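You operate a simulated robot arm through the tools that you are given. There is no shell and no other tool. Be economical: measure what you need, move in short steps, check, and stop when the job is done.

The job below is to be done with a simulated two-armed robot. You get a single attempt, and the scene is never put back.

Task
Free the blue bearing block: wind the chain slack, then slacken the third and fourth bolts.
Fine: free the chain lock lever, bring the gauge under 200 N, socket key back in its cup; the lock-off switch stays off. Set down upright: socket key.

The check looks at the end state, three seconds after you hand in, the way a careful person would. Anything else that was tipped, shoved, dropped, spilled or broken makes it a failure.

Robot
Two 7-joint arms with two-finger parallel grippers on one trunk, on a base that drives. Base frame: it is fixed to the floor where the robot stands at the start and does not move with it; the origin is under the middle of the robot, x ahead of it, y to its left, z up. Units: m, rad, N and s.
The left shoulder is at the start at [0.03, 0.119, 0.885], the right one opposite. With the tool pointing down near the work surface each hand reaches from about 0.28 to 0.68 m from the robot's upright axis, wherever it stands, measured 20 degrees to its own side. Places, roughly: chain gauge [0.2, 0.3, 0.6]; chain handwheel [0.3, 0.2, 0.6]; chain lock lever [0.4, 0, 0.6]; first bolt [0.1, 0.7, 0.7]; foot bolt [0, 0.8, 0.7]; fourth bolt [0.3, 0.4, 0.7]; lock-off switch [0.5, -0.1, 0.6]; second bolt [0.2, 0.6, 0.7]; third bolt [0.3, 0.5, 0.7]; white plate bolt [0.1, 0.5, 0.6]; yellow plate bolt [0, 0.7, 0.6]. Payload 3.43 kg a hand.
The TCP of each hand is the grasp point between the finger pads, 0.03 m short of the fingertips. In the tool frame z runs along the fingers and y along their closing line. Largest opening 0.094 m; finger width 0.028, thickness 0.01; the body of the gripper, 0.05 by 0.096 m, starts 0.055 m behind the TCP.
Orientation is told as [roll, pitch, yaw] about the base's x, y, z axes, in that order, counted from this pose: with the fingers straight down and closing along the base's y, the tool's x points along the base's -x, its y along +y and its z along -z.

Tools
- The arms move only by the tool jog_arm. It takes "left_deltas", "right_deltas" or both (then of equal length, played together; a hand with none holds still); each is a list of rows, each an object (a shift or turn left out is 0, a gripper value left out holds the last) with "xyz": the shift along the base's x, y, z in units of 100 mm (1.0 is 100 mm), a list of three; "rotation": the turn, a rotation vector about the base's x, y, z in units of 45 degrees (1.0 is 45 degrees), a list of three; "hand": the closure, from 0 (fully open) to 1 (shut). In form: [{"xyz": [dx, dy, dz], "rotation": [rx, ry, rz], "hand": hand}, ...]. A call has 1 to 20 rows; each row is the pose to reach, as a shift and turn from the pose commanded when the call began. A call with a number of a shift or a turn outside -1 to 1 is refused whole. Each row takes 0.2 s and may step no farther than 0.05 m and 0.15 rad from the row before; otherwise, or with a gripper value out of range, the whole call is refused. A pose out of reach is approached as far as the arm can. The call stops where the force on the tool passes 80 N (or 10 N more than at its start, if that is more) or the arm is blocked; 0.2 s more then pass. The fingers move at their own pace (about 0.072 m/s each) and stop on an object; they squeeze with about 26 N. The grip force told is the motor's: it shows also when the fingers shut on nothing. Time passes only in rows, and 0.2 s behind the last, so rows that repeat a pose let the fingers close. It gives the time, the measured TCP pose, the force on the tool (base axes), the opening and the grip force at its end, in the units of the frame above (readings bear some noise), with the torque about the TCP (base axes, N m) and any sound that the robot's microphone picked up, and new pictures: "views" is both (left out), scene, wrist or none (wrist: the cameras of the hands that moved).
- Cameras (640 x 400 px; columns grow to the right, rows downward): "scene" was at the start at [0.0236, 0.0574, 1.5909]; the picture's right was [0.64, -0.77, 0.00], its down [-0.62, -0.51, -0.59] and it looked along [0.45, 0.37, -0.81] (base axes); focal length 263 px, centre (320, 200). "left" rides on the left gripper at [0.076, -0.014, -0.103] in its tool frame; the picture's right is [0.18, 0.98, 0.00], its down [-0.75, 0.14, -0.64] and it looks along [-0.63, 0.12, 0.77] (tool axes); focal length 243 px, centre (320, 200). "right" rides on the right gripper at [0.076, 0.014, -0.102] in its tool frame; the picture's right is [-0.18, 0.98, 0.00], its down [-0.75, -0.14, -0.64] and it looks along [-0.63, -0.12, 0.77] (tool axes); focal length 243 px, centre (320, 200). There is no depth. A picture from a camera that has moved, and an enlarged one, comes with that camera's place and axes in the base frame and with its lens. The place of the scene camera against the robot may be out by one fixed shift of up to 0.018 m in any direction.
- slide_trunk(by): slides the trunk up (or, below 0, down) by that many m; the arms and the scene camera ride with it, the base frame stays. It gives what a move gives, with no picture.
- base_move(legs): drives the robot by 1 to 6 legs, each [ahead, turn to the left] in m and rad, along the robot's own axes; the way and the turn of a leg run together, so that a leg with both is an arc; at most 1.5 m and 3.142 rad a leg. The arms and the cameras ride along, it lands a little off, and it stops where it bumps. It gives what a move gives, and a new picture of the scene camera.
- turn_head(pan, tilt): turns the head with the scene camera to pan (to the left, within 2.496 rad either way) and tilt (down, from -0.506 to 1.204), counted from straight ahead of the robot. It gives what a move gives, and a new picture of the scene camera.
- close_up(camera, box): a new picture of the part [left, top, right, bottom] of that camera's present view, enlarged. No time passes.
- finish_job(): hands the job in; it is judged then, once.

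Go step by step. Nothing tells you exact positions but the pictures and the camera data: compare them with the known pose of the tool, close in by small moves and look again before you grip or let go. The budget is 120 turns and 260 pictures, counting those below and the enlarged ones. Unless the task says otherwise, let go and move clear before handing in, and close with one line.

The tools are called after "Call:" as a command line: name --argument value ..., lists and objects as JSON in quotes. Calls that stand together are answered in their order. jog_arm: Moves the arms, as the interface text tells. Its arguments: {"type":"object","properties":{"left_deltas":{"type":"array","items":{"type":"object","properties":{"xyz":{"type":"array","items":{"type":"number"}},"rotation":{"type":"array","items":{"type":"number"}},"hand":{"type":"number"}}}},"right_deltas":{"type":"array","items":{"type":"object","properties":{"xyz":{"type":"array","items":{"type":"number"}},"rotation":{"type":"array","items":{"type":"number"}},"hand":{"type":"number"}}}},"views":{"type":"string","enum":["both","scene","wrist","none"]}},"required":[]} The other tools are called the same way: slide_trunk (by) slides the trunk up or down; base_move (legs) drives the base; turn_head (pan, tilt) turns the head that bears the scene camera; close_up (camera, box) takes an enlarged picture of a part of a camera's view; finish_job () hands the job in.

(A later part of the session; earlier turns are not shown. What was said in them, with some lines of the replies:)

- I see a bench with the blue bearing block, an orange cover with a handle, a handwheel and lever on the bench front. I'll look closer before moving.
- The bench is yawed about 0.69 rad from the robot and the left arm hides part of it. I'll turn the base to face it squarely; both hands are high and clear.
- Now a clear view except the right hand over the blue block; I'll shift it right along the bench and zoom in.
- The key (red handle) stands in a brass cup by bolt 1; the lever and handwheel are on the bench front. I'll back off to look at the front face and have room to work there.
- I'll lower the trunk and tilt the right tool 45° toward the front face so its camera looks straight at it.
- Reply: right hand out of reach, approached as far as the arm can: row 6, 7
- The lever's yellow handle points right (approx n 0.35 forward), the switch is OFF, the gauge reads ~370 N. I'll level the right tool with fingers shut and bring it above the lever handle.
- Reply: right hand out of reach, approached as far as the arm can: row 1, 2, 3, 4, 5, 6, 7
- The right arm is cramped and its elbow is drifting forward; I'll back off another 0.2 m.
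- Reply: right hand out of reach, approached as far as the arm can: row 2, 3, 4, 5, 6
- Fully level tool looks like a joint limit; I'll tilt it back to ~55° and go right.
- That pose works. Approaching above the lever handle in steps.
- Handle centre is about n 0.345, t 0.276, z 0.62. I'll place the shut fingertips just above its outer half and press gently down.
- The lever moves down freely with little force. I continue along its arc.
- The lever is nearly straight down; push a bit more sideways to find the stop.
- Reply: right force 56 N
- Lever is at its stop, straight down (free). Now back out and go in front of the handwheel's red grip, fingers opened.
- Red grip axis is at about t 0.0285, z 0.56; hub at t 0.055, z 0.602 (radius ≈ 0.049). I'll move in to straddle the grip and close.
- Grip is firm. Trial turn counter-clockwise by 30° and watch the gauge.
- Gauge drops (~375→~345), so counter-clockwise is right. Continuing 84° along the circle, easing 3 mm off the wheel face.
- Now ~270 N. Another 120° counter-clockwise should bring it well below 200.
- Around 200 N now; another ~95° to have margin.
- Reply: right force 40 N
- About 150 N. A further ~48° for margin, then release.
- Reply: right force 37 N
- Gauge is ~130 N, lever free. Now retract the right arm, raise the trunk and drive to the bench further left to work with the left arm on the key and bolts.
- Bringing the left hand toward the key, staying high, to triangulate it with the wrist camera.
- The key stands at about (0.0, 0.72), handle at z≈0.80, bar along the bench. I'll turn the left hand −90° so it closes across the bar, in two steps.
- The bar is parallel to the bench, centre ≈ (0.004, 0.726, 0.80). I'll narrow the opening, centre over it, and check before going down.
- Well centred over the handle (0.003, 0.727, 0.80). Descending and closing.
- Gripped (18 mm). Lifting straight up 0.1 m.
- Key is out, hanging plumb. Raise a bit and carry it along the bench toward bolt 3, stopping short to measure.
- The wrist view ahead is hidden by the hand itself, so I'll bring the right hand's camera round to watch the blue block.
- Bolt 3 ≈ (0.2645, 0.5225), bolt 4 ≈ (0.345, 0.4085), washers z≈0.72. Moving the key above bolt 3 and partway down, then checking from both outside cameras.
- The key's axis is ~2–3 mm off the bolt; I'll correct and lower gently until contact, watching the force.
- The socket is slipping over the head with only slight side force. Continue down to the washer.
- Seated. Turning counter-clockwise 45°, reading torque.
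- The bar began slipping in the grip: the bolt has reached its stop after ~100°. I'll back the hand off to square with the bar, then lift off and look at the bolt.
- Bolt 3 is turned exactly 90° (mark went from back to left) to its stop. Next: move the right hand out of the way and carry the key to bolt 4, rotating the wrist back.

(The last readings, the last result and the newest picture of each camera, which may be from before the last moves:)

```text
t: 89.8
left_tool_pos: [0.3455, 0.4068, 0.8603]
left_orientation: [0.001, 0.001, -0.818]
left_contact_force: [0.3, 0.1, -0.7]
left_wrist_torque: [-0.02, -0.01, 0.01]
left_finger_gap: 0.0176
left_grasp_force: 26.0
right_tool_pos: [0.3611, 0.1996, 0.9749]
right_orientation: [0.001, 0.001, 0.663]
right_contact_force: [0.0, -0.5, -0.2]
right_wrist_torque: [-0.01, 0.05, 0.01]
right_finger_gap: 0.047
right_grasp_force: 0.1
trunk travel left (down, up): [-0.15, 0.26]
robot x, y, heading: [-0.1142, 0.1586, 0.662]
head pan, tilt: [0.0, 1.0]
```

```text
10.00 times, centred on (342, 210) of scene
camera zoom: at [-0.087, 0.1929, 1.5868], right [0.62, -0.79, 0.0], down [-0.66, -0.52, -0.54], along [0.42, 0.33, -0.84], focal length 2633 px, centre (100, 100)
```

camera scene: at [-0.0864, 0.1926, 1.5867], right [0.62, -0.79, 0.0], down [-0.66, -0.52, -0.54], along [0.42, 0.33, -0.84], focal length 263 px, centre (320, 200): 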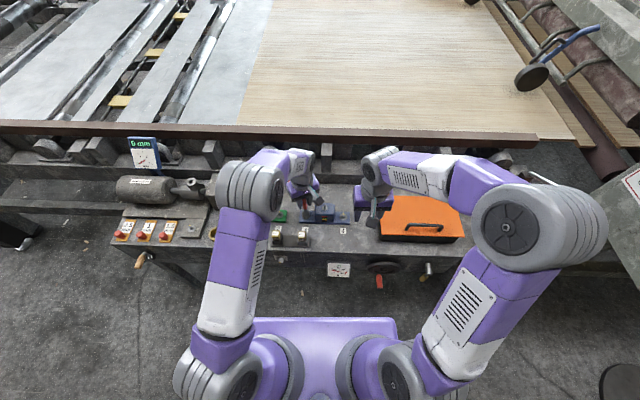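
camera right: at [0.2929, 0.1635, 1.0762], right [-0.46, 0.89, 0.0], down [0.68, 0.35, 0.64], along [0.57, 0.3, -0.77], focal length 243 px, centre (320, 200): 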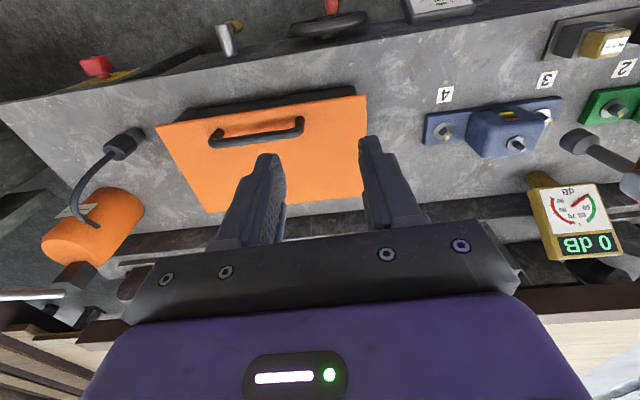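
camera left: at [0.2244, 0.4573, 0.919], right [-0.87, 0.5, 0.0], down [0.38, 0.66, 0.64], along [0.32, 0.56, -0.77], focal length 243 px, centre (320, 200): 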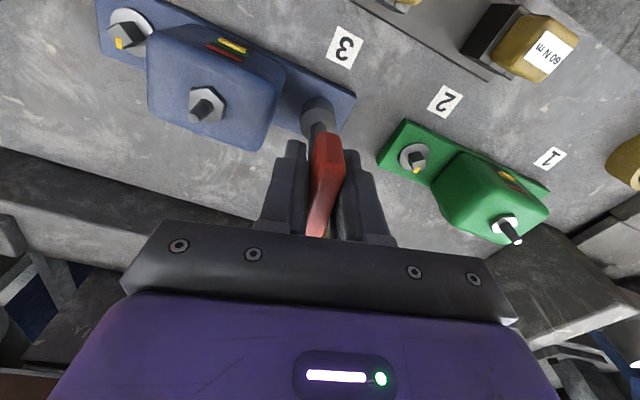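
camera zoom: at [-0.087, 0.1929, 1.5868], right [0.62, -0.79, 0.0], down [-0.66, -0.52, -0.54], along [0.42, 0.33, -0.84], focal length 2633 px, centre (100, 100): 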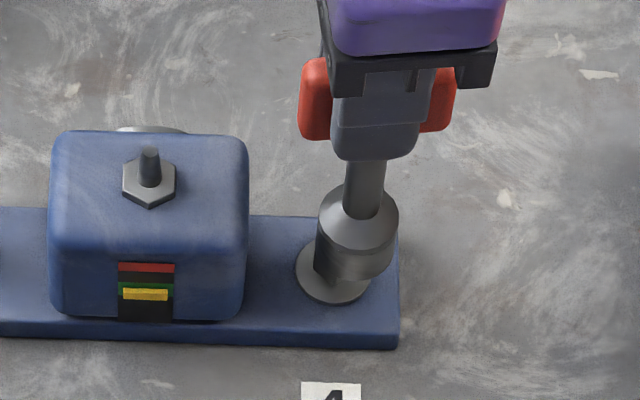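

The key has slid ~2 cm down in the grip when lifted off bolt 3. Let me look closer at its alignment over bolt 4.

Call:
close_up --camera "right" --box '[420, 110, 484, 150]'

Call:
close_up --camera "scene" --box '[330, 185, 362, 225]'

Call:
close_up --camera "left" --box '[240, 80, 400, 240]'

```text
10.00 times, centred on (452, 130) of right
camera zoom: at [0.2929, 0.1636, 1.0761], right [-0.46, 0.89, 0.0], down [0.68, 0.35, 0.64], along [0.57, 0.3, -0.77], focal length 2426 px, centre (-1000, 900)
```

zoom: 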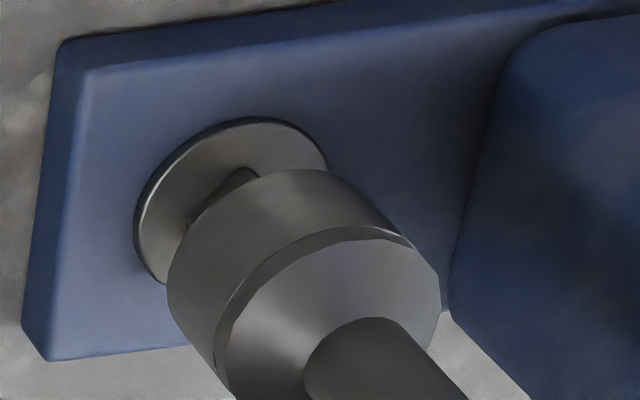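

```text
10.00 times, centred on (346, 205) of scene
camera zoom: at [-0.087, 0.1929, 1.5868], right [0.62, -0.79, 0.0], down [-0.66, -0.52, -0.54], along [0.42, 0.33, -0.84], focal length 2633 px, centre (60, 150)
```

zoom: 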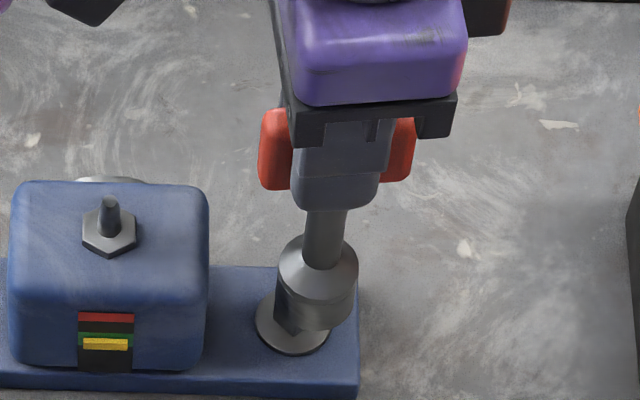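

```text
2.50 times, centred on (320, 160) of left
camera zoom: at [0.2829, 0.452, 0.9619], right [0.59, 0.81, 0.0], down [0.62, -0.45, 0.64], along [0.52, -0.38, -0.77], focal length 606 px, centre (320, 300)
```

zoom: 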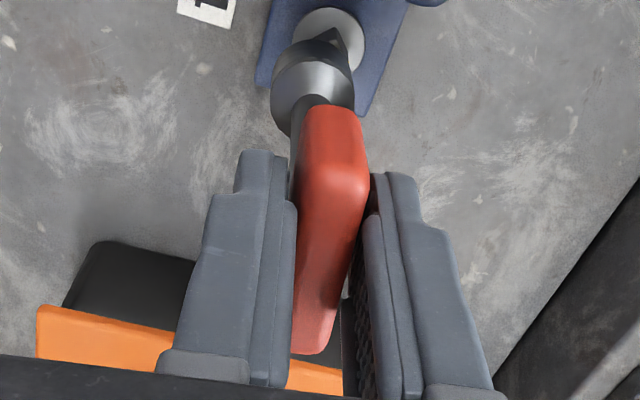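

The two outside views don't agree well; I'll raise 35 mm to see the whole socket and measure its axis cleanly.

Call:
jog_arm --left_deltas '[{"xyz": [0, 0, 0.15]}, {"xyz": [0, 0, 0.35]}, {"xyz": [0, 0, 0.35]}]' --views "none"

Call:
close_up --camera "right" --box '[420, 100, 532, 170]'

Call:
close_up --camera "scene" --box '[325, 180, 373, 220]'

```text
t: 90.6
left_tool_pos: [0.3444, 0.4073, 0.8967]
left_orientation: [0.0, 0.0, -0.818]
left_contact_force: [-0.1, -0.2, -1.5]
left_wrist_torque: [-0.02, 0.01, -0.02]
left_finger_gap: 0.0178
left_grasp_force: 26.5
right_tool_pos: [0.3623, 0.1985, 0.974]
right_orientation: [0.0, 0.0, 0.664]
right_contact_force: [0.0, 0.4, -0.3]
right_wrist_torque: [-0.01, 0.02, 0.01]
right_finger_gap: 0.047
right_grasp_force: 0.1
trunk travel left (down, up): [-0.15, 0.26]
robot x, y, heading: [-0.1136, 0.1595, 0.665]
head pan, tilt: [0.0, 1.0]
```

```text
5.71 times, centred on (476, 135) of right
camera zoom: at [0.293, 0.1636, 1.076], right [-0.46, 0.89, 0.0], down [0.68, 0.35, 0.64], along [0.57, 0.3, -0.77], focal length 1386 px, centre (-571, 571)
```

zoom: 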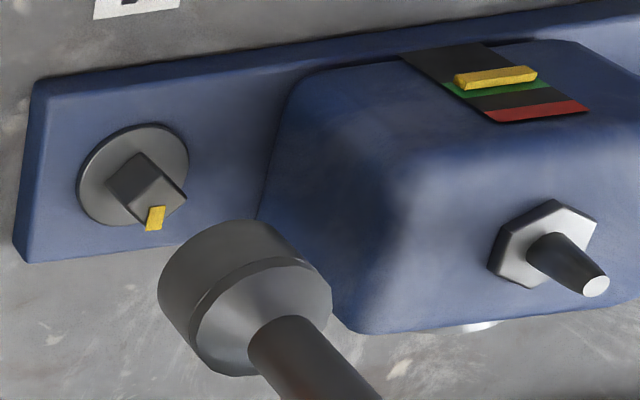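

```text
10.00 times, centred on (349, 200) of scene
camera zoom: at [-0.0868, 0.1929, 1.5868], right [0.62, -0.79, 0.0], down [-0.66, -0.52, -0.54], along [0.42, 0.33, -0.84], focal length 2633 px, centre (30, 200)
```

zoom: 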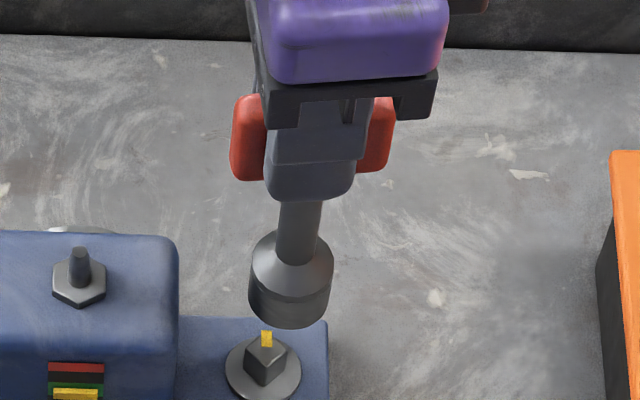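

Key axis is about 4 mm right and 5 mm toward the robot of bolt 4. I correct (+0.0015, +0.0067) and lower to just around the head.

Call:
jog_arm --left_deltas '[{"xyz": [0.015, 0.067, -0.1]}, {"xyz": [0.015, 0.067, -0.25]}, {"xyz": [0.015, 0.067, -0.38]}, {"xyz": [0.015, 0.067, -0.43]}, {"xyz": [0.015, 0.067, -0.46]}, {"xyz": [0.015, 0.067, -0.48]}, {"xyz": [0.015, 0.067, -0.48]}]' --views "none"

Call:
close_up --camera "right" --box '[420, 100, 532, 170]'

Call:
close_up --camera "scene" --box '[325, 185, 373, 225]'

```text
t: 92.2
left_tool_pos: [0.3472, 0.4156, 0.848]
left_orientation: [0.001, 0.0, -0.818]
left_contact_force: [0.7, -0.6, 0.4]
left_wrist_torque: [-0.07, -0.01, -0.02]
left_finger_gap: 0.0178
left_grasp_force: 26.3
right_tool_pos: [0.3612, 0.1995, 0.9744]
right_orientation: [0.001, 0.0, 0.663]
right_contact_force: [0.0, 0.4, 0.6]
right_wrist_torque: [0.01, 0.01, 0.01]
right_finger_gap: 0.0469
right_grasp_force: 0.1
trunk travel left (down, up): [-0.15, 0.26]
robot x, y, heading: [-0.1129, 0.1572, 0.666]
head pan, tilt: [0.0, 1.0]
```

```text
5.71 times, centred on (476, 135) of right
camera zoom: at [0.2929, 0.1635, 1.0761], right [-0.46, 0.89, 0.0], down [0.68, 0.35, 0.64], along [0.57, 0.3, -0.77], focal length 1386 px, centre (-571, 571)
```

zoom: 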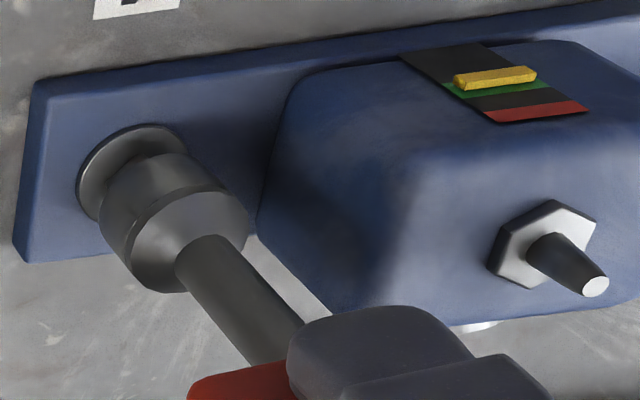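

```text
10.00 times, centred on (349, 205) of scene
camera zoom: at [-0.087, 0.1928, 1.5868], right [0.62, -0.79, 0.0], down [-0.66, -0.52, -0.54], along [0.42, 0.33, -0.84], focal length 2633 px, centre (30, 150)
```

zoom: 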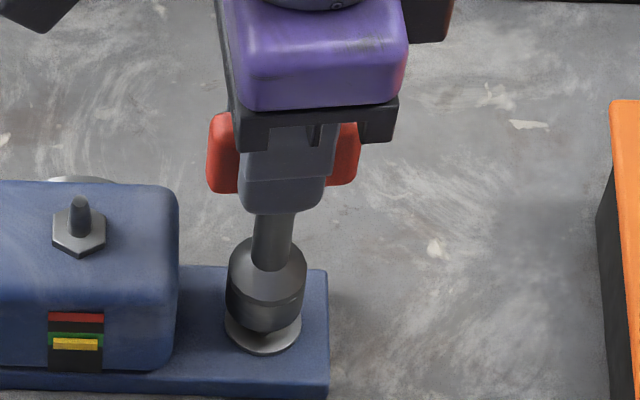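

Looks aligned and no contact force. Lower onto the washer.

Call:
jog_arm --left_deltas '[{"xyz": [0, 0, -0.03]}, {"xyz": [0, 0, -0.06]}, {"xyz": [0, 0, -0.09]}, {"xyz": [0, 0, -0.12]}, {"xyz": [0, 0, -0.15]}, {"xyz": [0, 0, -0.18]}, {"xyz": [0, 0, -0.18]}]' --views "none"

Call:
close_up --camera "right" --box '[420, 100, 532, 170]'

Call:
close_up --camera "scene" --box '[325, 185, 373, 225]'

```text
t: 93.8
left_tool_pos: [0.3469, 0.4139, 0.8307]
left_orientation: [0.004, -0.001, -0.818]
left_contact_force: [-0.9, -2.7, 19.7]
left_wrist_torque: [-0.1, 0.03, -0.03]
left_finger_gap: 0.0178
left_grasp_force: 26.3
right_tool_pos: [0.3599, 0.1977, 0.9748]
right_orientation: [0.0, -0.001, 0.664]
right_contact_force: [-1.1, 0.7, -0.3]
right_wrist_torque: [-0.03, 0.01, -0.01]
right_finger_gap: 0.047
right_grasp_force: 0.0
trunk travel left (down, up): [-0.15, 0.26]
robot x, y, heading: [-0.1166, 0.1585, 0.67]
head pan, tilt: [0.0, 1.0]
```

```text
5.71 times, centred on (476, 135) of right
camera zoom: at [0.2917, 0.1628, 1.0767], right [-0.46, 0.89, 0.0], down [0.68, 0.35, 0.64], along [0.57, 0.3, -0.77], focal length 1386 px, centre (-571, 571)
```

zoom: 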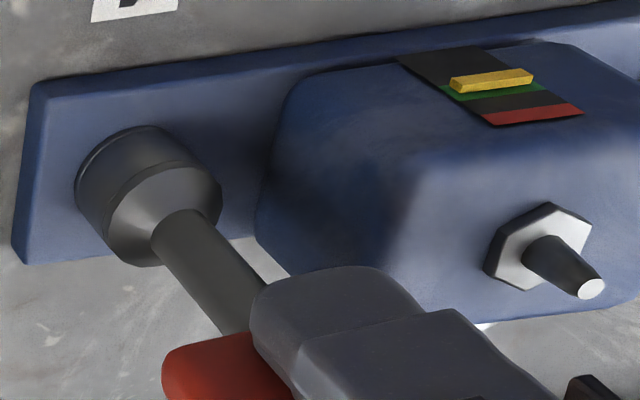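

```text
10.00 times, centred on (349, 205) of scene
camera zoom: at [-0.0889, 0.1916, 1.5869], right [0.62, -0.79, 0.0], down [-0.66, -0.52, -0.54], along [0.43, 0.33, -0.84], focal length 2633 px, centre (30, 150)
```

zoom: 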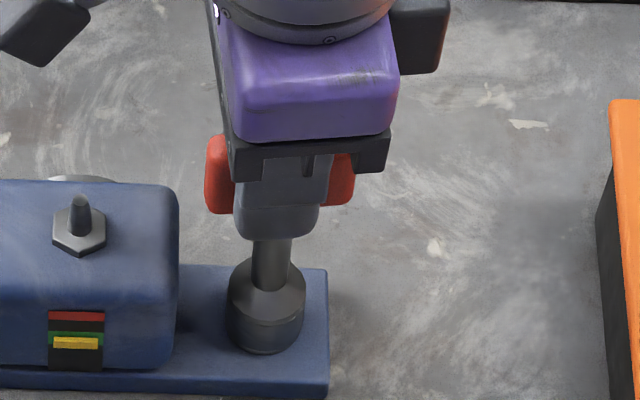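

Seated. Unload slightly and turn counter-clockwise ~97°.

Call:
jog_arm --left_deltas '[{"xyz": [0, 0, 0.015], "rotation": [0, 0, 0.1]}, {"xyz": [0, 0, 0.015], "rotation": [0, 0, 0.22]}, {"xyz": [0, 0, 0.015], "rotation": [0, 0, 0.34]}, {"xyz": [0, 0, 0.015], "rotation": [0, 0, 0.46]}, {"xyz": [0, 0, 0.015], "rotation": [0, 0, 0.58]}, {"xyz": [0, 0, 0.015], "rotation": [0, 0, 0.7]}, {"xyz": [0, 0, 0.015], "rotation": [0, 0, 0.82]}, {"xyz": [0, 0, 0.015], "rotation": [0, 0, 0.94]}]' --views "none"

Call:
jog_arm --left_deltas '[{"rotation": [0, 0, 0.12]}, {"rotation": [0, 0, 0.24]}, {"rotation": [0, 0, 0.36]}, {"rotation": [0, 0, 0.48]}, {"rotation": [0, 0, 0.6]}, {"rotation": [0, 0, 0.72]}, {"rotation": [0, 0, 0.84]}, {"rotation": [0, 0, 0.94]}]' --views "none"

Call:
jog_arm --left_deltas '[{"rotation": [0, 0, 0.08]}, {"rotation": [0, 0, 0.16]}, {"rotation": [0, 0, 0.24]}, {"rotation": [0, 0, 0.3]}]' --views "wrist"

```text
t: 95.6
left_tool_pos: [0.3469, 0.4147, 0.8302]
left_orientation: [0.0, 0.001, -0.077]
left_contact_force: [-7.2, -2.2, -2.5]
left_wrist_torque: [-0.05, 0.69, -0.2]
left_finger_gap: 0.0183
left_grasp_force: 25.9
right_tool_pos: [0.3612, 0.1997, 0.975]
right_orientation: [0.001, -0.002, 0.665]
right_contact_force: [-0.2, 0.1, -0.1]
right_wrist_torque: [-0.03, 0.03, -0.02]
right_finger_gap: 0.0469
right_grasp_force: 0.1
trunk travel left (down, up): [-0.15, 0.26]
robot x, y, heading: [-0.114, 0.1547, 0.668]
head pan, tilt: [0.0, 1.0]
```

```text
t: 97.4
left_tool_pos: [0.3472, 0.4151, 0.8307]
left_orientation: [0.001, -0.001, 0.66]
left_contact_force: [-4.3, -4.6, 2.3]
left_wrist_torque: [-0.45, 0.46, -0.06]
left_finger_gap: 0.0179
left_grasp_force: 25.9
right_tool_pos: [0.3606, 0.1984, 0.9748]
right_orientation: [0.0, -0.002, 0.662]
right_contact_force: [0.7, -0.9, 0.0]
right_wrist_torque: [-0.01, -0.04, 0.0]
right_finger_gap: 0.0471
right_grasp_force: 0.0
trunk travel left (down, up): [-0.15, 0.26]
robot x, y, heading: [-0.1152, 0.1575, 0.664]
head pan, tilt: [0.0, 1.0]
```

```text
t: 98.4
left_tool_pos: [0.3471, 0.4145, 0.8304]
left_orientation: [0.0, -0.001, 0.894]
left_contact_force: [-2.3, -7.0, -6.3]
left_wrist_torque: [-0.21, 0.11, -0.69]
left_finger_gap: 0.02
left_grasp_force: 26.0
right_tool_pos: [0.3615, 0.1988, 0.9743]
right_orientation: [0.001, 0.0, 0.663]
right_contact_force: [-0.4, -0.3, 0.1]
right_wrist_torque: [-0.02, 0.02, -0.02]
right_finger_gap: 0.0469
right_grasp_force: 0.0
trunk travel left (down, up): [-0.15, 0.26]
robot x, y, heading: [-0.1133, 0.158, 0.666]
head pan, tilt: [0.0, 1.0]
camera left: at [0.3105, 0.3467, 0.9323], right [-0.88, 0.47, 0.0], down [0.36, 0.68, 0.64], along [0.3, 0.57, -0.77], focal length 243 px, centre (320, 200)
```

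left: 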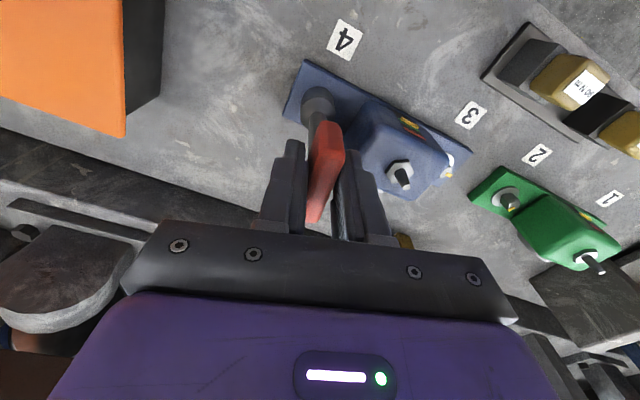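

Stop reached (torque rises, slight slip) after ~97°. Relax the torque by backing 0.2 rad within the socket play, then lift.

Call:
jog_arm --left_deltas '[{"rotation": [0, 0, -0.12]}, {"rotation": [0, 0, -0.22]}, {"rotation": [0, 0, -0.22]}]' --views "none"

Call:
jog_arm --left_deltas '[{"xyz": [0, 0, 0.05]}, {"xyz": [0, 0, 0.1]}, {"xyz": [0, 0, 0.2]}, {"xyz": [0, 0, 0.35]}, {"xyz": [0, 0, 0.55]}, {"xyz": [0, 0, 0.75]}, {"xyz": [0, 0, 0.95]}, {"xyz": [0, 0, 1.0]}]' --views "wrist"

Call:
close_up --camera "right" --box '[400, 80, 560, 180]'

Call:
close_up --camera "scene" --box '[285, 160, 373, 230]'

```text
t: 99.2
left_tool_pos: [0.3472, 0.4153, 0.8299]
left_orientation: [-0.001, -0.004, 0.72]
left_contact_force: [-0.3, -0.8, -1.8]
left_wrist_torque: [-0.11, -0.01, -0.03]
left_finger_gap: 0.0179
left_grasp_force: 25.9
right_tool_pos: [0.3612, 0.1993, 0.9747]
right_orientation: [-0.001, -0.001, 0.663]
right_contact_force: [0.9, 0.4, 0.0]
right_wrist_torque: [0.02, -0.02, 0.0]
right_finger_gap: 0.0469
right_grasp_force: 0.2
trunk travel left (down, up): [-0.15, 0.26]
robot x, y, heading: [-0.1134, 0.1581, 0.67]
head pan, tilt: [0.0, 1.0]
```

```text
t: 101.0
left_tool_pos: [0.3477, 0.4133, 0.9287]
left_orientation: [0.001, 0.0, 0.72]
left_contact_force: [-0.2, 0.2, -2.1]
left_wrist_torque: [-0.02, 0.04, 0.01]
left_finger_gap: 0.018
left_grasp_force: 25.7
right_tool_pos: [0.3614, 0.1993, 0.9744]
right_orientation: [-0.001, 0.0, 0.663]
right_contact_force: [0.6, -0.1, 0.1]
right_wrist_torque: [0.03, -0.01, 0.01]
right_finger_gap: 0.0471
right_grasp_force: 0.0
trunk travel left (down, up): [-0.15, 0.26]
robot x, y, heading: [-0.114, 0.1577, 0.661]
head pan, tilt: [0.0, 1.0]
camera left: at [0.2989, 0.3534, 1.031], right [-0.79, 0.62, 0.0], down [0.47, 0.6, 0.64], along [0.4, 0.5, -0.77], focal length 243 px, centre (320, 200)
```

left: 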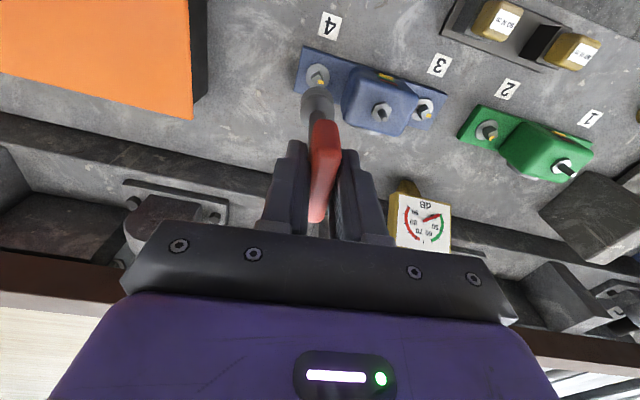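

```text
4.00 times, centred on (480, 130) of right
camera zoom: at [0.293, 0.1636, 1.076], right [-0.46, 0.89, 0.0], down [0.68, 0.35, 0.64], along [0.57, 0.3, -0.77], focal length 970 px, centre (-320, 480)
```

zoom: 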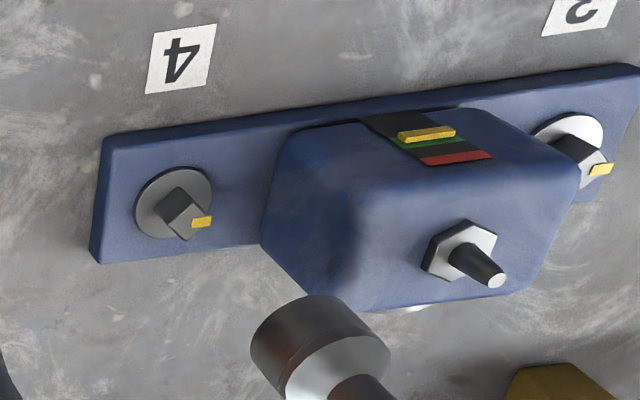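

```text
5.71 times, centred on (329, 195) of scene
camera zoom: at [-0.0868, 0.1929, 1.5868], right [0.62, -0.79, 0.0], down [-0.66, -0.52, -0.54], along [0.42, 0.33, -0.84], focal length 1504 px, centre (269, 229)
```

zoom: 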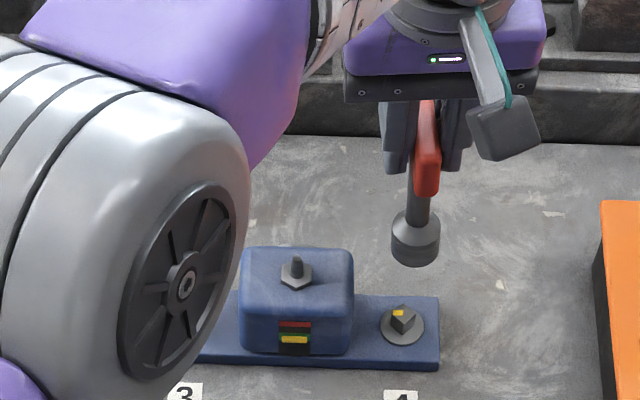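

Both bolts now show their marks turned 90°. Carry the key back to the cup, staying high.

Call:
jog_arm --left_deltas '[{"xyz": [-0.2, 0.18, 0.1]}, {"xyz": [-0.4, 0.36, 0.2]}, {"xyz": [-0.6, 0.55, 0.2]}, {"xyz": [-0.8, 0.74, 0.2]}, {"xyz": [-1.0, 0.92, 0.2]}, {"xyz": [-1.0, 0.92, 0.2]}]' --views "none"

Call:
jog_arm --left_deltas '[{"xyz": [-0.2, 0.18, 0]}, {"xyz": [-0.4, 0.36, 0]}, {"xyz": [-0.6, 0.55, 0]}, {"xyz": [-0.8, 0.74, 0]}, {"xyz": [-1.0, 0.92, 0]}, {"xyz": [-1.0, 0.92, 0]}]' --views "none"

Call:
jog_arm --left_deltas '[{"xyz": [-0.2, 0.18, 0]}, {"xyz": [-0.4, 0.36, 0]}, {"xyz": [-0.6, 0.55, 0]}, {"xyz": [-0.8, 0.74, 0]}, {"xyz": [-1.0, 0.92, 0]}, {"xyz": [-1.0, 0.92, 0]}]' --views "scene"

```text
t: 102.4
left_tool_pos: [0.2479, 0.5085, 0.9523]
left_orientation: [-0.002, 0.0, 0.718]
left_contact_force: [0.1, -0.3, -1.2]
left_wrist_torque: [0.02, -0.03, 0.02]
left_finger_gap: 0.0176
left_grasp_force: 25.9
right_tool_pos: [0.3608, 0.1998, 0.9736]
right_orientation: [0.0, -0.001, 0.663]
right_contact_force: [0.0, -0.1, 0.5]
right_wrist_torque: [0.02, -0.01, -0.01]
right_finger_gap: 0.0468
right_grasp_force: 0.2
trunk travel left (down, up): [-0.15, 0.26]
robot x, y, heading: [-0.1164, 0.1579, 0.671]
head pan, tilt: [0.0, 1.0]
```

```text
t: 103.8
left_tool_pos: [0.148, 0.5989, 0.95]
left_orientation: [0.0, 0.0, 0.719]
left_contact_force: [0.2, -0.4, -1.8]
left_wrist_torque: [0.01, -0.03, -0.01]
left_finger_gap: 0.018
left_grasp_force: 26.6
right_tool_pos: [0.3617, 0.1985, 0.9743]
right_orientation: [-0.001, -0.001, 0.662]
right_contact_force: [0.0, 0.4, 0.0]
right_wrist_torque: [0.01, 0.03, 0.04]
right_finger_gap: 0.0471
right_grasp_force: 0.0
trunk travel left (down, up): [-0.15, 0.26]
robot x, y, heading: [-0.1148, 0.1577, 0.665]
head pan, tilt: [0.0, 1.0]
```

```text
t: 105.2
left_tool_pos: [0.0483, 0.6914, 0.9511]
left_orientation: [0.002, 0.0, 0.722]
left_contact_force: [-0.1, 0.7, -2.0]
left_wrist_torque: [0.02, 0.0, 0.0]
left_finger_gap: 0.018
left_grasp_force: 26.0
right_tool_pos: [0.3599, 0.1994, 0.974]
right_orientation: [0.0, 0.0, 0.664]
right_contact_force: [-0.4, 0.0, -0.1]
right_wrist_torque: [0.0, -0.01, 0.0]
right_finger_gap: 0.0471
right_grasp_force: 0.1
trunk travel left (down, up): [-0.15, 0.26]
robot x, y, heading: [-0.1183, 0.1563, 0.665]
head pan, tilt: [0.0, 1.0]
camera scene: at [-0.0868, 0.1927, 1.5868], right [0.62, -0.79, 0.0], down [-0.66, -0.52, -0.54], along [0.42, 0.33, -0.84], focal length 263 px, centre (320, 200)
```

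scene: 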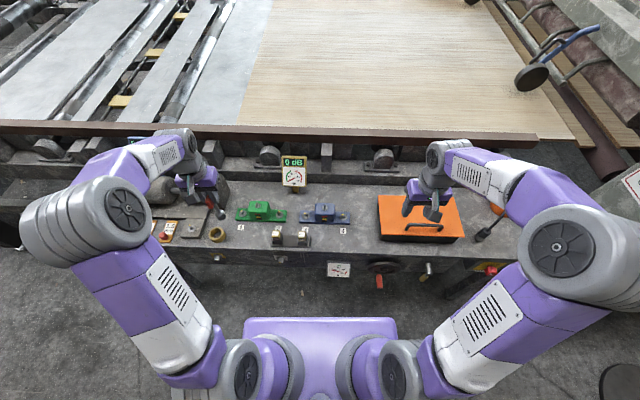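

Call:
jog_arm --left_deltas '[{"xyz": [-0.25, 0.18, 0]}, {"xyz": [-0.46, 0.356, 0]}, {"xyz": [-0.46, 0.356, -0.2]}, {"xyz": [-0.46, 0.356, -0.4]}, {"xyz": [-0.46, 0.356, -0.6]}, {"xyz": [-0.46, 0.356, -0.65]}, {"xyz": [-0.46, 0.356, -0.65]}]' --views "wrist"

Call:
close_up --camera "left" --box '[260, 60, 372, 130]'

Call:
close_up --camera "scene" --box '[190, 200, 246, 245]'

```text
t: 106.8
left_tool_pos: [0.0023, 0.7257, 0.8871]
left_orientation: [0.0, 0.002, 0.719]
left_contact_force: [-0.1, 0.6, -0.6]
left_wrist_torque: [-0.05, 0.01, 0.05]
left_finger_gap: 0.0182
left_grasp_force: 25.8
right_tool_pos: [0.3611, 0.1993, 0.9743]
right_orientation: [0.001, 0.001, 0.663]
right_contact_force: [0.1, -0.4, 0.3]
right_wrist_torque: [-0.02, 0.01, 0.0]
right_finger_gap: 0.047
right_grasp_force: 0.0
trunk travel left (down, up): [-0.15, 0.26]
robot x, y, heading: [-0.115, 0.1576, 0.668]
head pan, tilt: [0.0, 1.0]
camera left: at [-0.0458, 0.6651, 0.9888], right [-0.79, 0.62, 0.0], down [0.47, 0.6, 0.64], along [0.4, 0.5, -0.77], focal length 243 px, centre (320, 200)
```

left: 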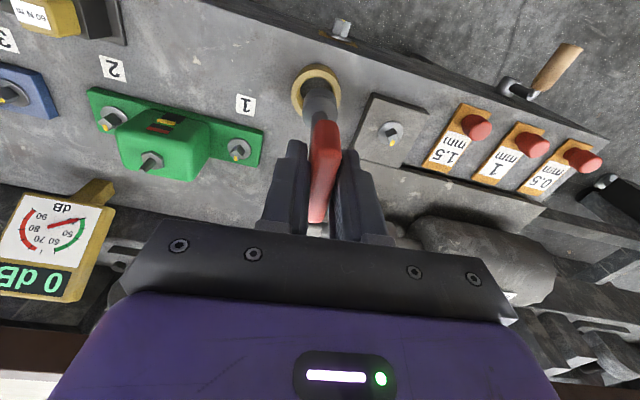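

```text
5.71 times, centred on (316, 95) of left
camera zoom: at [-0.0458, 0.6651, 0.9888], right [-0.79, 0.62, 0.0], down [0.47, 0.6, 0.64], along [0.4, 0.5, -0.77], focal length 1386 px, centre (343, 800)
```

zoom: 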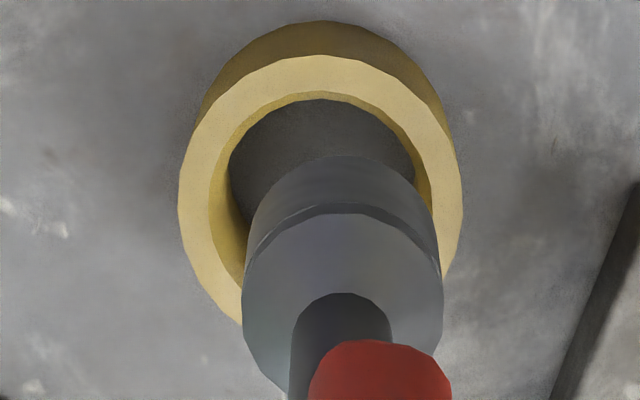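

```text
8.89 times, centred on (218, 222) of scene
camera zoom: at [-0.0869, 0.1929, 1.5868], right [0.62, -0.79, 0.0], down [-0.66, -0.52, -0.54], along [0.42, 0.33, -0.84], focal length 2340 px, centre (1227, 0)
```

zoom: 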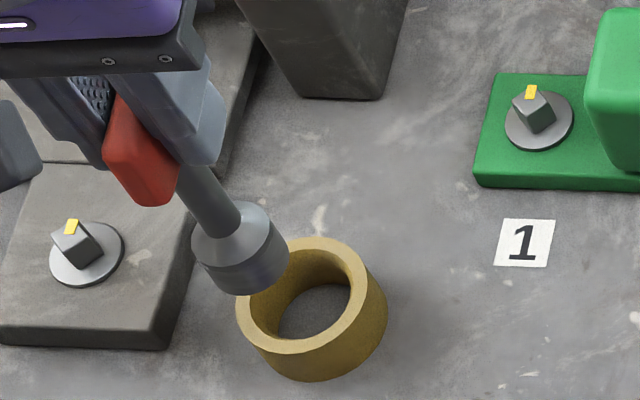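

Triangulating: the socket bottom is ~10 mm toward the robot from the cup centre, because the key tilted ~5° in the grip. I'll tilt the hand 5° to straighten it and re-check.

Call:
jog_arm --left_deltas '[{"rotation": [0.038, -0.043, 0]}, {"xyz": [0.02, -0.01, 0], "rotation": [0.076, -0.086, 0]}, {"xyz": [0.02, -0.01, 0], "rotation": [0.076, -0.086, 0]}]' --views "none"

Call:
close_up --camera "left" --box '[260, 60, 372, 130]'

Call:
close_up --camera "scene" --box '[190, 200, 246, 245]'

```text
t: 107.6
left_tool_pos: [0.0038, 0.7249, 0.8869]
left_orientation: [-0.001, -0.091, 0.721]
left_contact_force: [-0.1, -0.2, -1.0]
left_wrist_torque: [0.01, 0.01, -0.01]
left_finger_gap: 0.0179
left_grasp_force: 26.2
right_tool_pos: [0.361, 0.1992, 0.975]
right_orientation: [0.001, 0.0, 0.662]
right_contact_force: [0.1, 0.3, -0.2]
right_wrist_torque: [0.02, -0.02, 0.01]
right_finger_gap: 0.0472
right_grasp_force: 0.0
trunk travel left (down, up): [-0.15, 0.26]
robot x, y, heading: [-0.1146, 0.1583, 0.669]
head pan, tilt: [0.0, 1.0]
```

```text
5.71 times, centred on (316, 95) of left
camera zoom: at [-0.051, 0.6582, 0.9809], right [-0.79, 0.62, -0.02], down [0.43, 0.56, 0.71], along [0.45, 0.55, -0.71], focal length 1386 px, centre (343, 800)
```

zoom: 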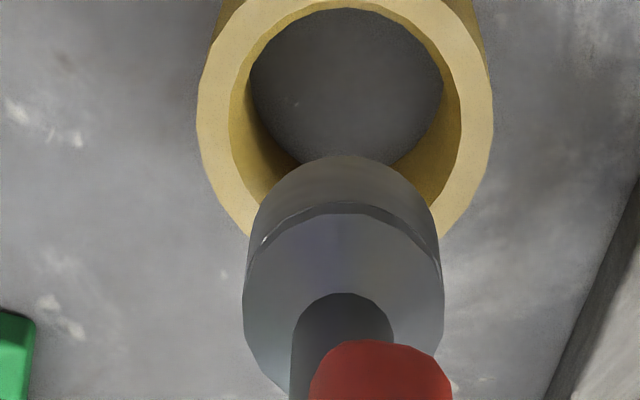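

```text
8.89 times, centred on (218, 222) of scene
camera zoom: at [-0.0869, 0.193, 1.5868], right [0.62, -0.79, 0.0], down [-0.66, -0.52, -0.54], along [0.42, 0.33, -0.84], focal length 2340 px, centre (1227, 0)
```

zoom: 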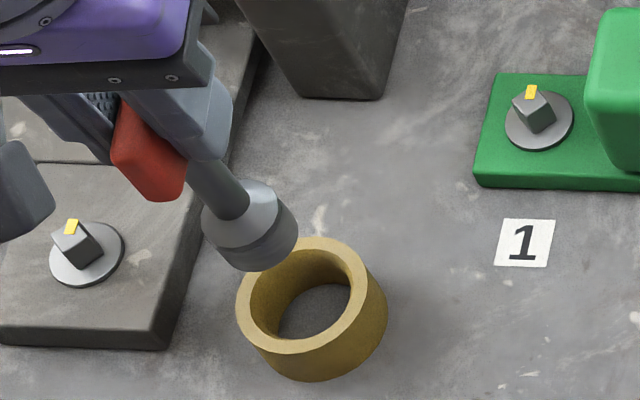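

Now the socket is centred over the cup within ~1 mm. Lowering most of the way.

Call:
jog_arm --left_deltas '[{"xyz": [0.008, 0.007, -0.15]}, {"xyz": [0.008, 0.007, -0.3]}, {"xyz": [0.008, 0.007, -0.42]}, {"xyz": [0.008, 0.007, -0.54]}, {"xyz": [0.008, 0.007, -0.66]}, {"xyz": [0.008, 0.007, -0.74]}, {"xyz": [0.008, 0.007, -0.74]}]' --views "none"

Call:
close_up --camera "left" --box '[240, 50, 400, 150]'

Call:
close_up --camera "scene" --box '[190, 200, 246, 245]'

```text
t: 109.2
left_tool_pos: [0.0032, 0.7252, 0.8135]
left_orientation: [0.001, -0.092, 0.72]
left_contact_force: [-1.8, -0.7, 10.0]
left_wrist_torque: [-0.19, 0.28, 0.0]
left_finger_gap: 0.0178
left_grasp_force: 25.7
right_tool_pos: [0.3605, 0.1985, 0.975]
right_orientation: [0.0, -0.002, 0.662]
right_contact_force: [0.7, 0.0, 0.0]
right_wrist_torque: [-0.02, -0.01, -0.01]
right_finger_gap: 0.0471
right_grasp_force: 0.2
trunk travel left (down, up): [-0.15, 0.26]
robot x, y, heading: [-0.1184, 0.158, 0.666]
head pan, tilt: [0.0, 1.0]
```

```text
4.00 times, centred on (320, 100) of left
camera zoom: at [-0.0512, 0.6588, 0.9073], right [-0.79, 0.62, -0.02], down [0.43, 0.56, 0.71], along [0.45, 0.55, -0.71], focal length 970 px, centre (320, 600)
```

zoom: 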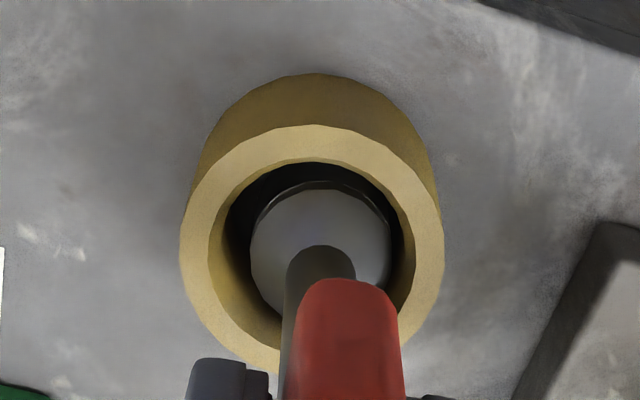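

```text
8.89 times, centred on (218, 222) of scene
camera zoom: at [-0.0874, 0.1916, 1.587], right [0.62, -0.79, 0.0], down [-0.66, -0.52, -0.54], along [0.42, 0.33, -0.84], focal length 2340 px, centre (1227, 0)
```

zoom: 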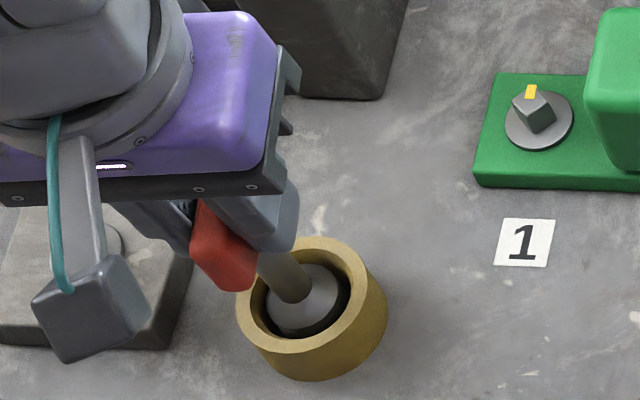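

The socket sits in the cup with 10 N on its floor. Opening the fingers gradually.

Call:
jog_arm --left_deltas '[{"hand": 0.75}, {"hand": 0.7}, {"hand": 0.6}, {"hand": 0.5}, {"hand": 0.4}, {"hand": 0.4}]' --views "wrist"

Call:
close_up --camera "scene" --box '[190, 200, 246, 245]'

```text
t: 110.6
left_tool_pos: [0.004, 0.726, 0.8129]
left_orientation: [0.0, -0.09, 0.723]
left_contact_force: [-0.5, -0.6, -0.1]
left_wrist_torque: [0.01, 0.01, 0.02]
left_finger_gap: 0.0563
left_grasp_force: 0.1
right_tool_pos: [0.3614, 0.1985, 0.9733]
right_orientation: [-0.001, -0.001, 0.664]
right_contact_force: [0.5, -0.5, 0.2]
right_wrist_torque: [-0.02, 0.02, -0.02]
right_finger_gap: 0.047
right_grasp_force: 0.1
trunk travel left (down, up): [-0.15, 0.26]
robot x, y, heading: [-0.1145, 0.158, 0.671]
head pan, tilt: [0.0, 1.0]
camera left: at [-0.0511, 0.6591, 0.9063], right [-0.79, 0.62, -0.02], down [0.43, 0.56, 0.71], along [0.45, 0.55, -0.71], focal length 243 px, centre (320, 200)
```

left: 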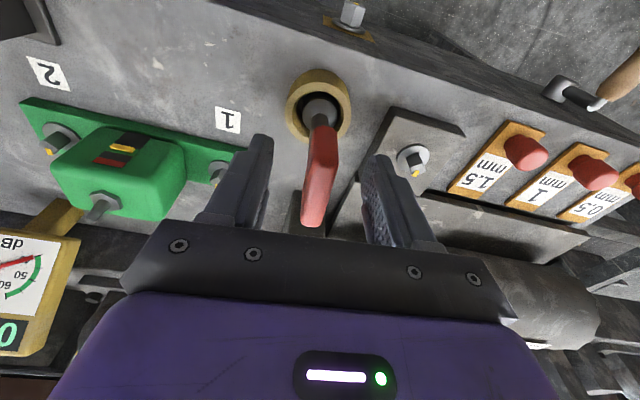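

```text
8.89 times, centred on (218, 222) of scene
camera zoom: at [-0.087, 0.1929, 1.5868], right [0.62, -0.79, 0.0], down [-0.66, -0.52, -0.54], along [0.42, 0.33, -0.84], focal length 2340 px, centre (1227, 0)
```

zoom: 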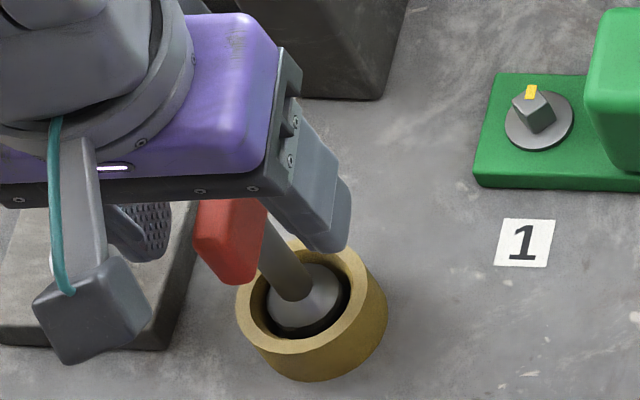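

Key stands free. Rising straight up.

Call:
jog_arm --left_deltas '[{"xyz": [0, 0, 0.15], "hand": 0.3}, {"xyz": [0, 0, 0.3], "hand": 0.3}, {"xyz": [0, 0, 0.5]}, {"xyz": [0, 0, 0.75]}, {"xyz": [0, 0, 1.0]}, {"xyz": [0, 0, 1.0]}]' --views "none"

Call:
jog_arm --left_deltas '[{"xyz": [-0.15, -0.1, 0.3]}, {"xyz": [-0.3, -0.2, 0.6]}, {"xyz": [-0.5, -0.35, 0.9]}, {"xyz": [-0.7, -0.5, 1.0]}, {"xyz": [-0.7, -0.5, 1.0]}]' --views "scene"

Call:
close_up --camera "scene" --box '[180, 190, 260, 250]'

Call:
close_up --camera "scene" --box '[260, 180, 380, 290]'

Call:
close_up --camera "scene" --box '[320, 240, 520, 300]'

```text
t: 112.0
left_tool_pos: [0.0041, 0.7253, 0.9122]
left_orientation: [0.0, -0.089, 0.722]
left_contact_force: [0.0, -0.4, 0.2]
left_wrist_torque: [0.0, 0.02, -0.02]
left_finger_gap: 0.0659
left_grasp_force: 0.1
right_tool_pos: [0.3616, 0.1991, 0.9751]
right_orientation: [-0.001, 0.001, 0.663]
right_contact_force: [0.9, 0.3, 0.1]
right_wrist_torque: [-0.03, 0.03, 0.02]
right_finger_gap: 0.0471
right_grasp_force: 0.1
trunk travel left (down, up): [-0.15, 0.26]
robot x, y, heading: [-0.1161, 0.1574, 0.669]
head pan, tilt: [0.0, 1.0]
```

```text
t: 113.2
left_tool_pos: [-0.066, 0.6751, 1.0112]
left_orientation: [0.001, -0.089, 0.718]
left_contact_force: [0.2, 0.6, 0.7]
left_wrist_torque: [-0.02, -0.02, -0.01]
left_finger_gap: 0.0658
left_grasp_force: 0.1
right_tool_pos: [0.3615, 0.2002, 0.9742]
right_orientation: [0.001, -0.001, 0.663]
right_contact_force: [0.1, 0.5, -0.6]
right_wrist_torque: [0.03, -0.01, 0.0]
right_finger_gap: 0.047
right_grasp_force: 0.0
trunk travel left (down, up): [-0.15, 0.26]
robot x, y, heading: [-0.1123, 0.158, 0.664]
head pan, tilt: [0.0, 1.0]
camera scene: at [-0.0867, 0.1931, 1.5868], right [0.62, -0.79, 0.0], down [-0.66, -0.52, -0.54], along [0.42, 0.33, -0.84], focal length 263 px, centre (320, 200)
```

scene: 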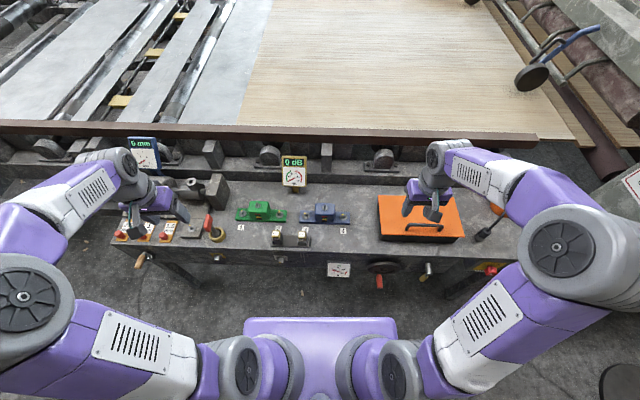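

```text
6.67 times, centred on (220, 220) of scene
camera zoom: at [-0.0867, 0.1931, 1.5868], right [0.62, -0.79, 0.0], down [-0.66, -0.52, -0.54], along [0.42, 0.33, -0.84], focal length 1755 px, centre (987, 67)
```

zoom: 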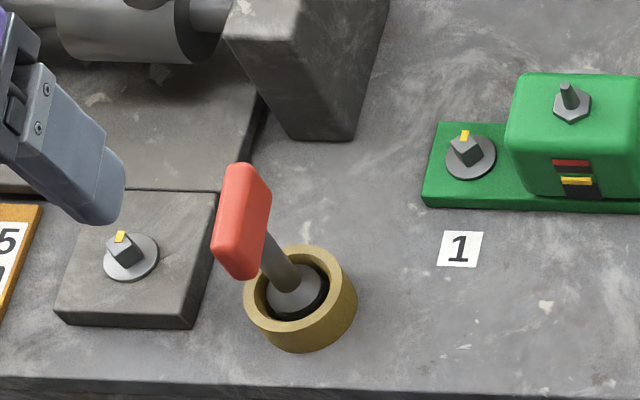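

```text
3.64 times, centred on (320, 235) of scene
camera zoom: at [-0.0867, 0.1931, 1.5868], right [0.62, -0.79, 0.0], down [-0.66, -0.52, -0.54], along [0.42, 0.33, -0.84], focal length 957 px, centre (320, 73)
```

zoom: 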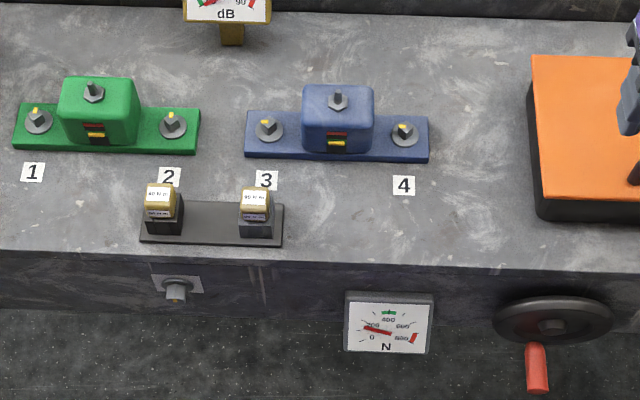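

```text
3.20 times, centred on (420, 270) of scene
camera zoom: at [-0.0867, 0.1931, 1.5868], right [0.62, -0.79, 0.0], down [-0.66, -0.52, -0.54], along [0.42, 0.33, -0.84], focal length 842 px, centre (0, -24)
```

zoom: 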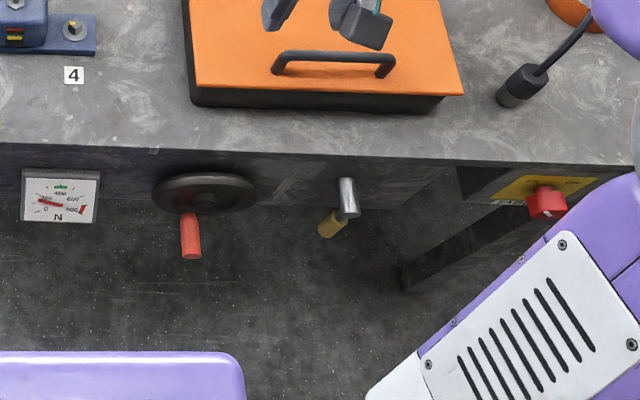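

Call:
close_up --camera "scene" --box '[296, 198, 356, 233]'

Call:
close_up --camera "scene" --box '[320, 255, 360, 285]'

```text
10.67 times, centred on (326, 216) of scene
camera zoom: at [-0.0867, 0.1931, 1.5868], right [0.62, -0.79, 0.0], down [-0.66, -0.52, -0.54], along [0.42, 0.33, -0.84], focal length 2808 px, centre (256, 35)
```

zoom: 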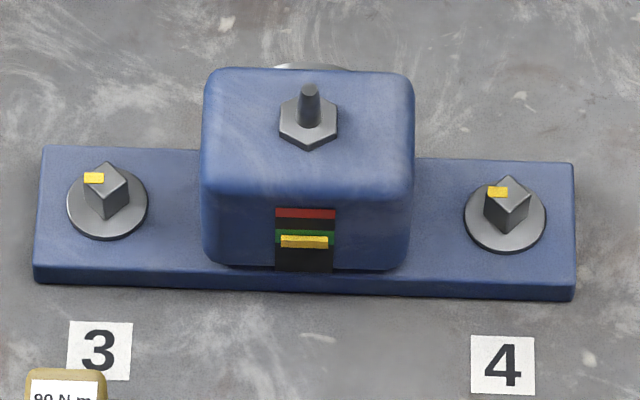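

```text
13.33 times, centred on (340, 270) of scene
camera zoom: at [-0.0867, 0.1931, 1.5868], right [0.62, -0.79, 0.0], down [-0.66, -0.52, -0.54], along [0.42, 0.33, -0.84], focal length 3510 px, centre (53, -733)
```

zoom: 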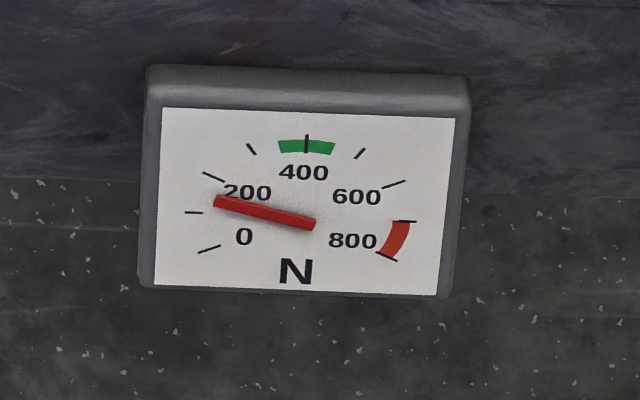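

Both blue bolts are turned to their stops. The lever is free, the gauge reads ~140 N, the switch is still off, and the key stands upright in its cup with both hands clear.

Call:
finish_job

```text
The job is handed in.
```

The job is handed in: the chain lock lever is free and the gauge reads about 140 N. Bolts 3 and 4 are each turned about 90° counter-clockwise to what felt like a hard stop. The socket key stands upright in its cup, and the lock-off switch was left off.
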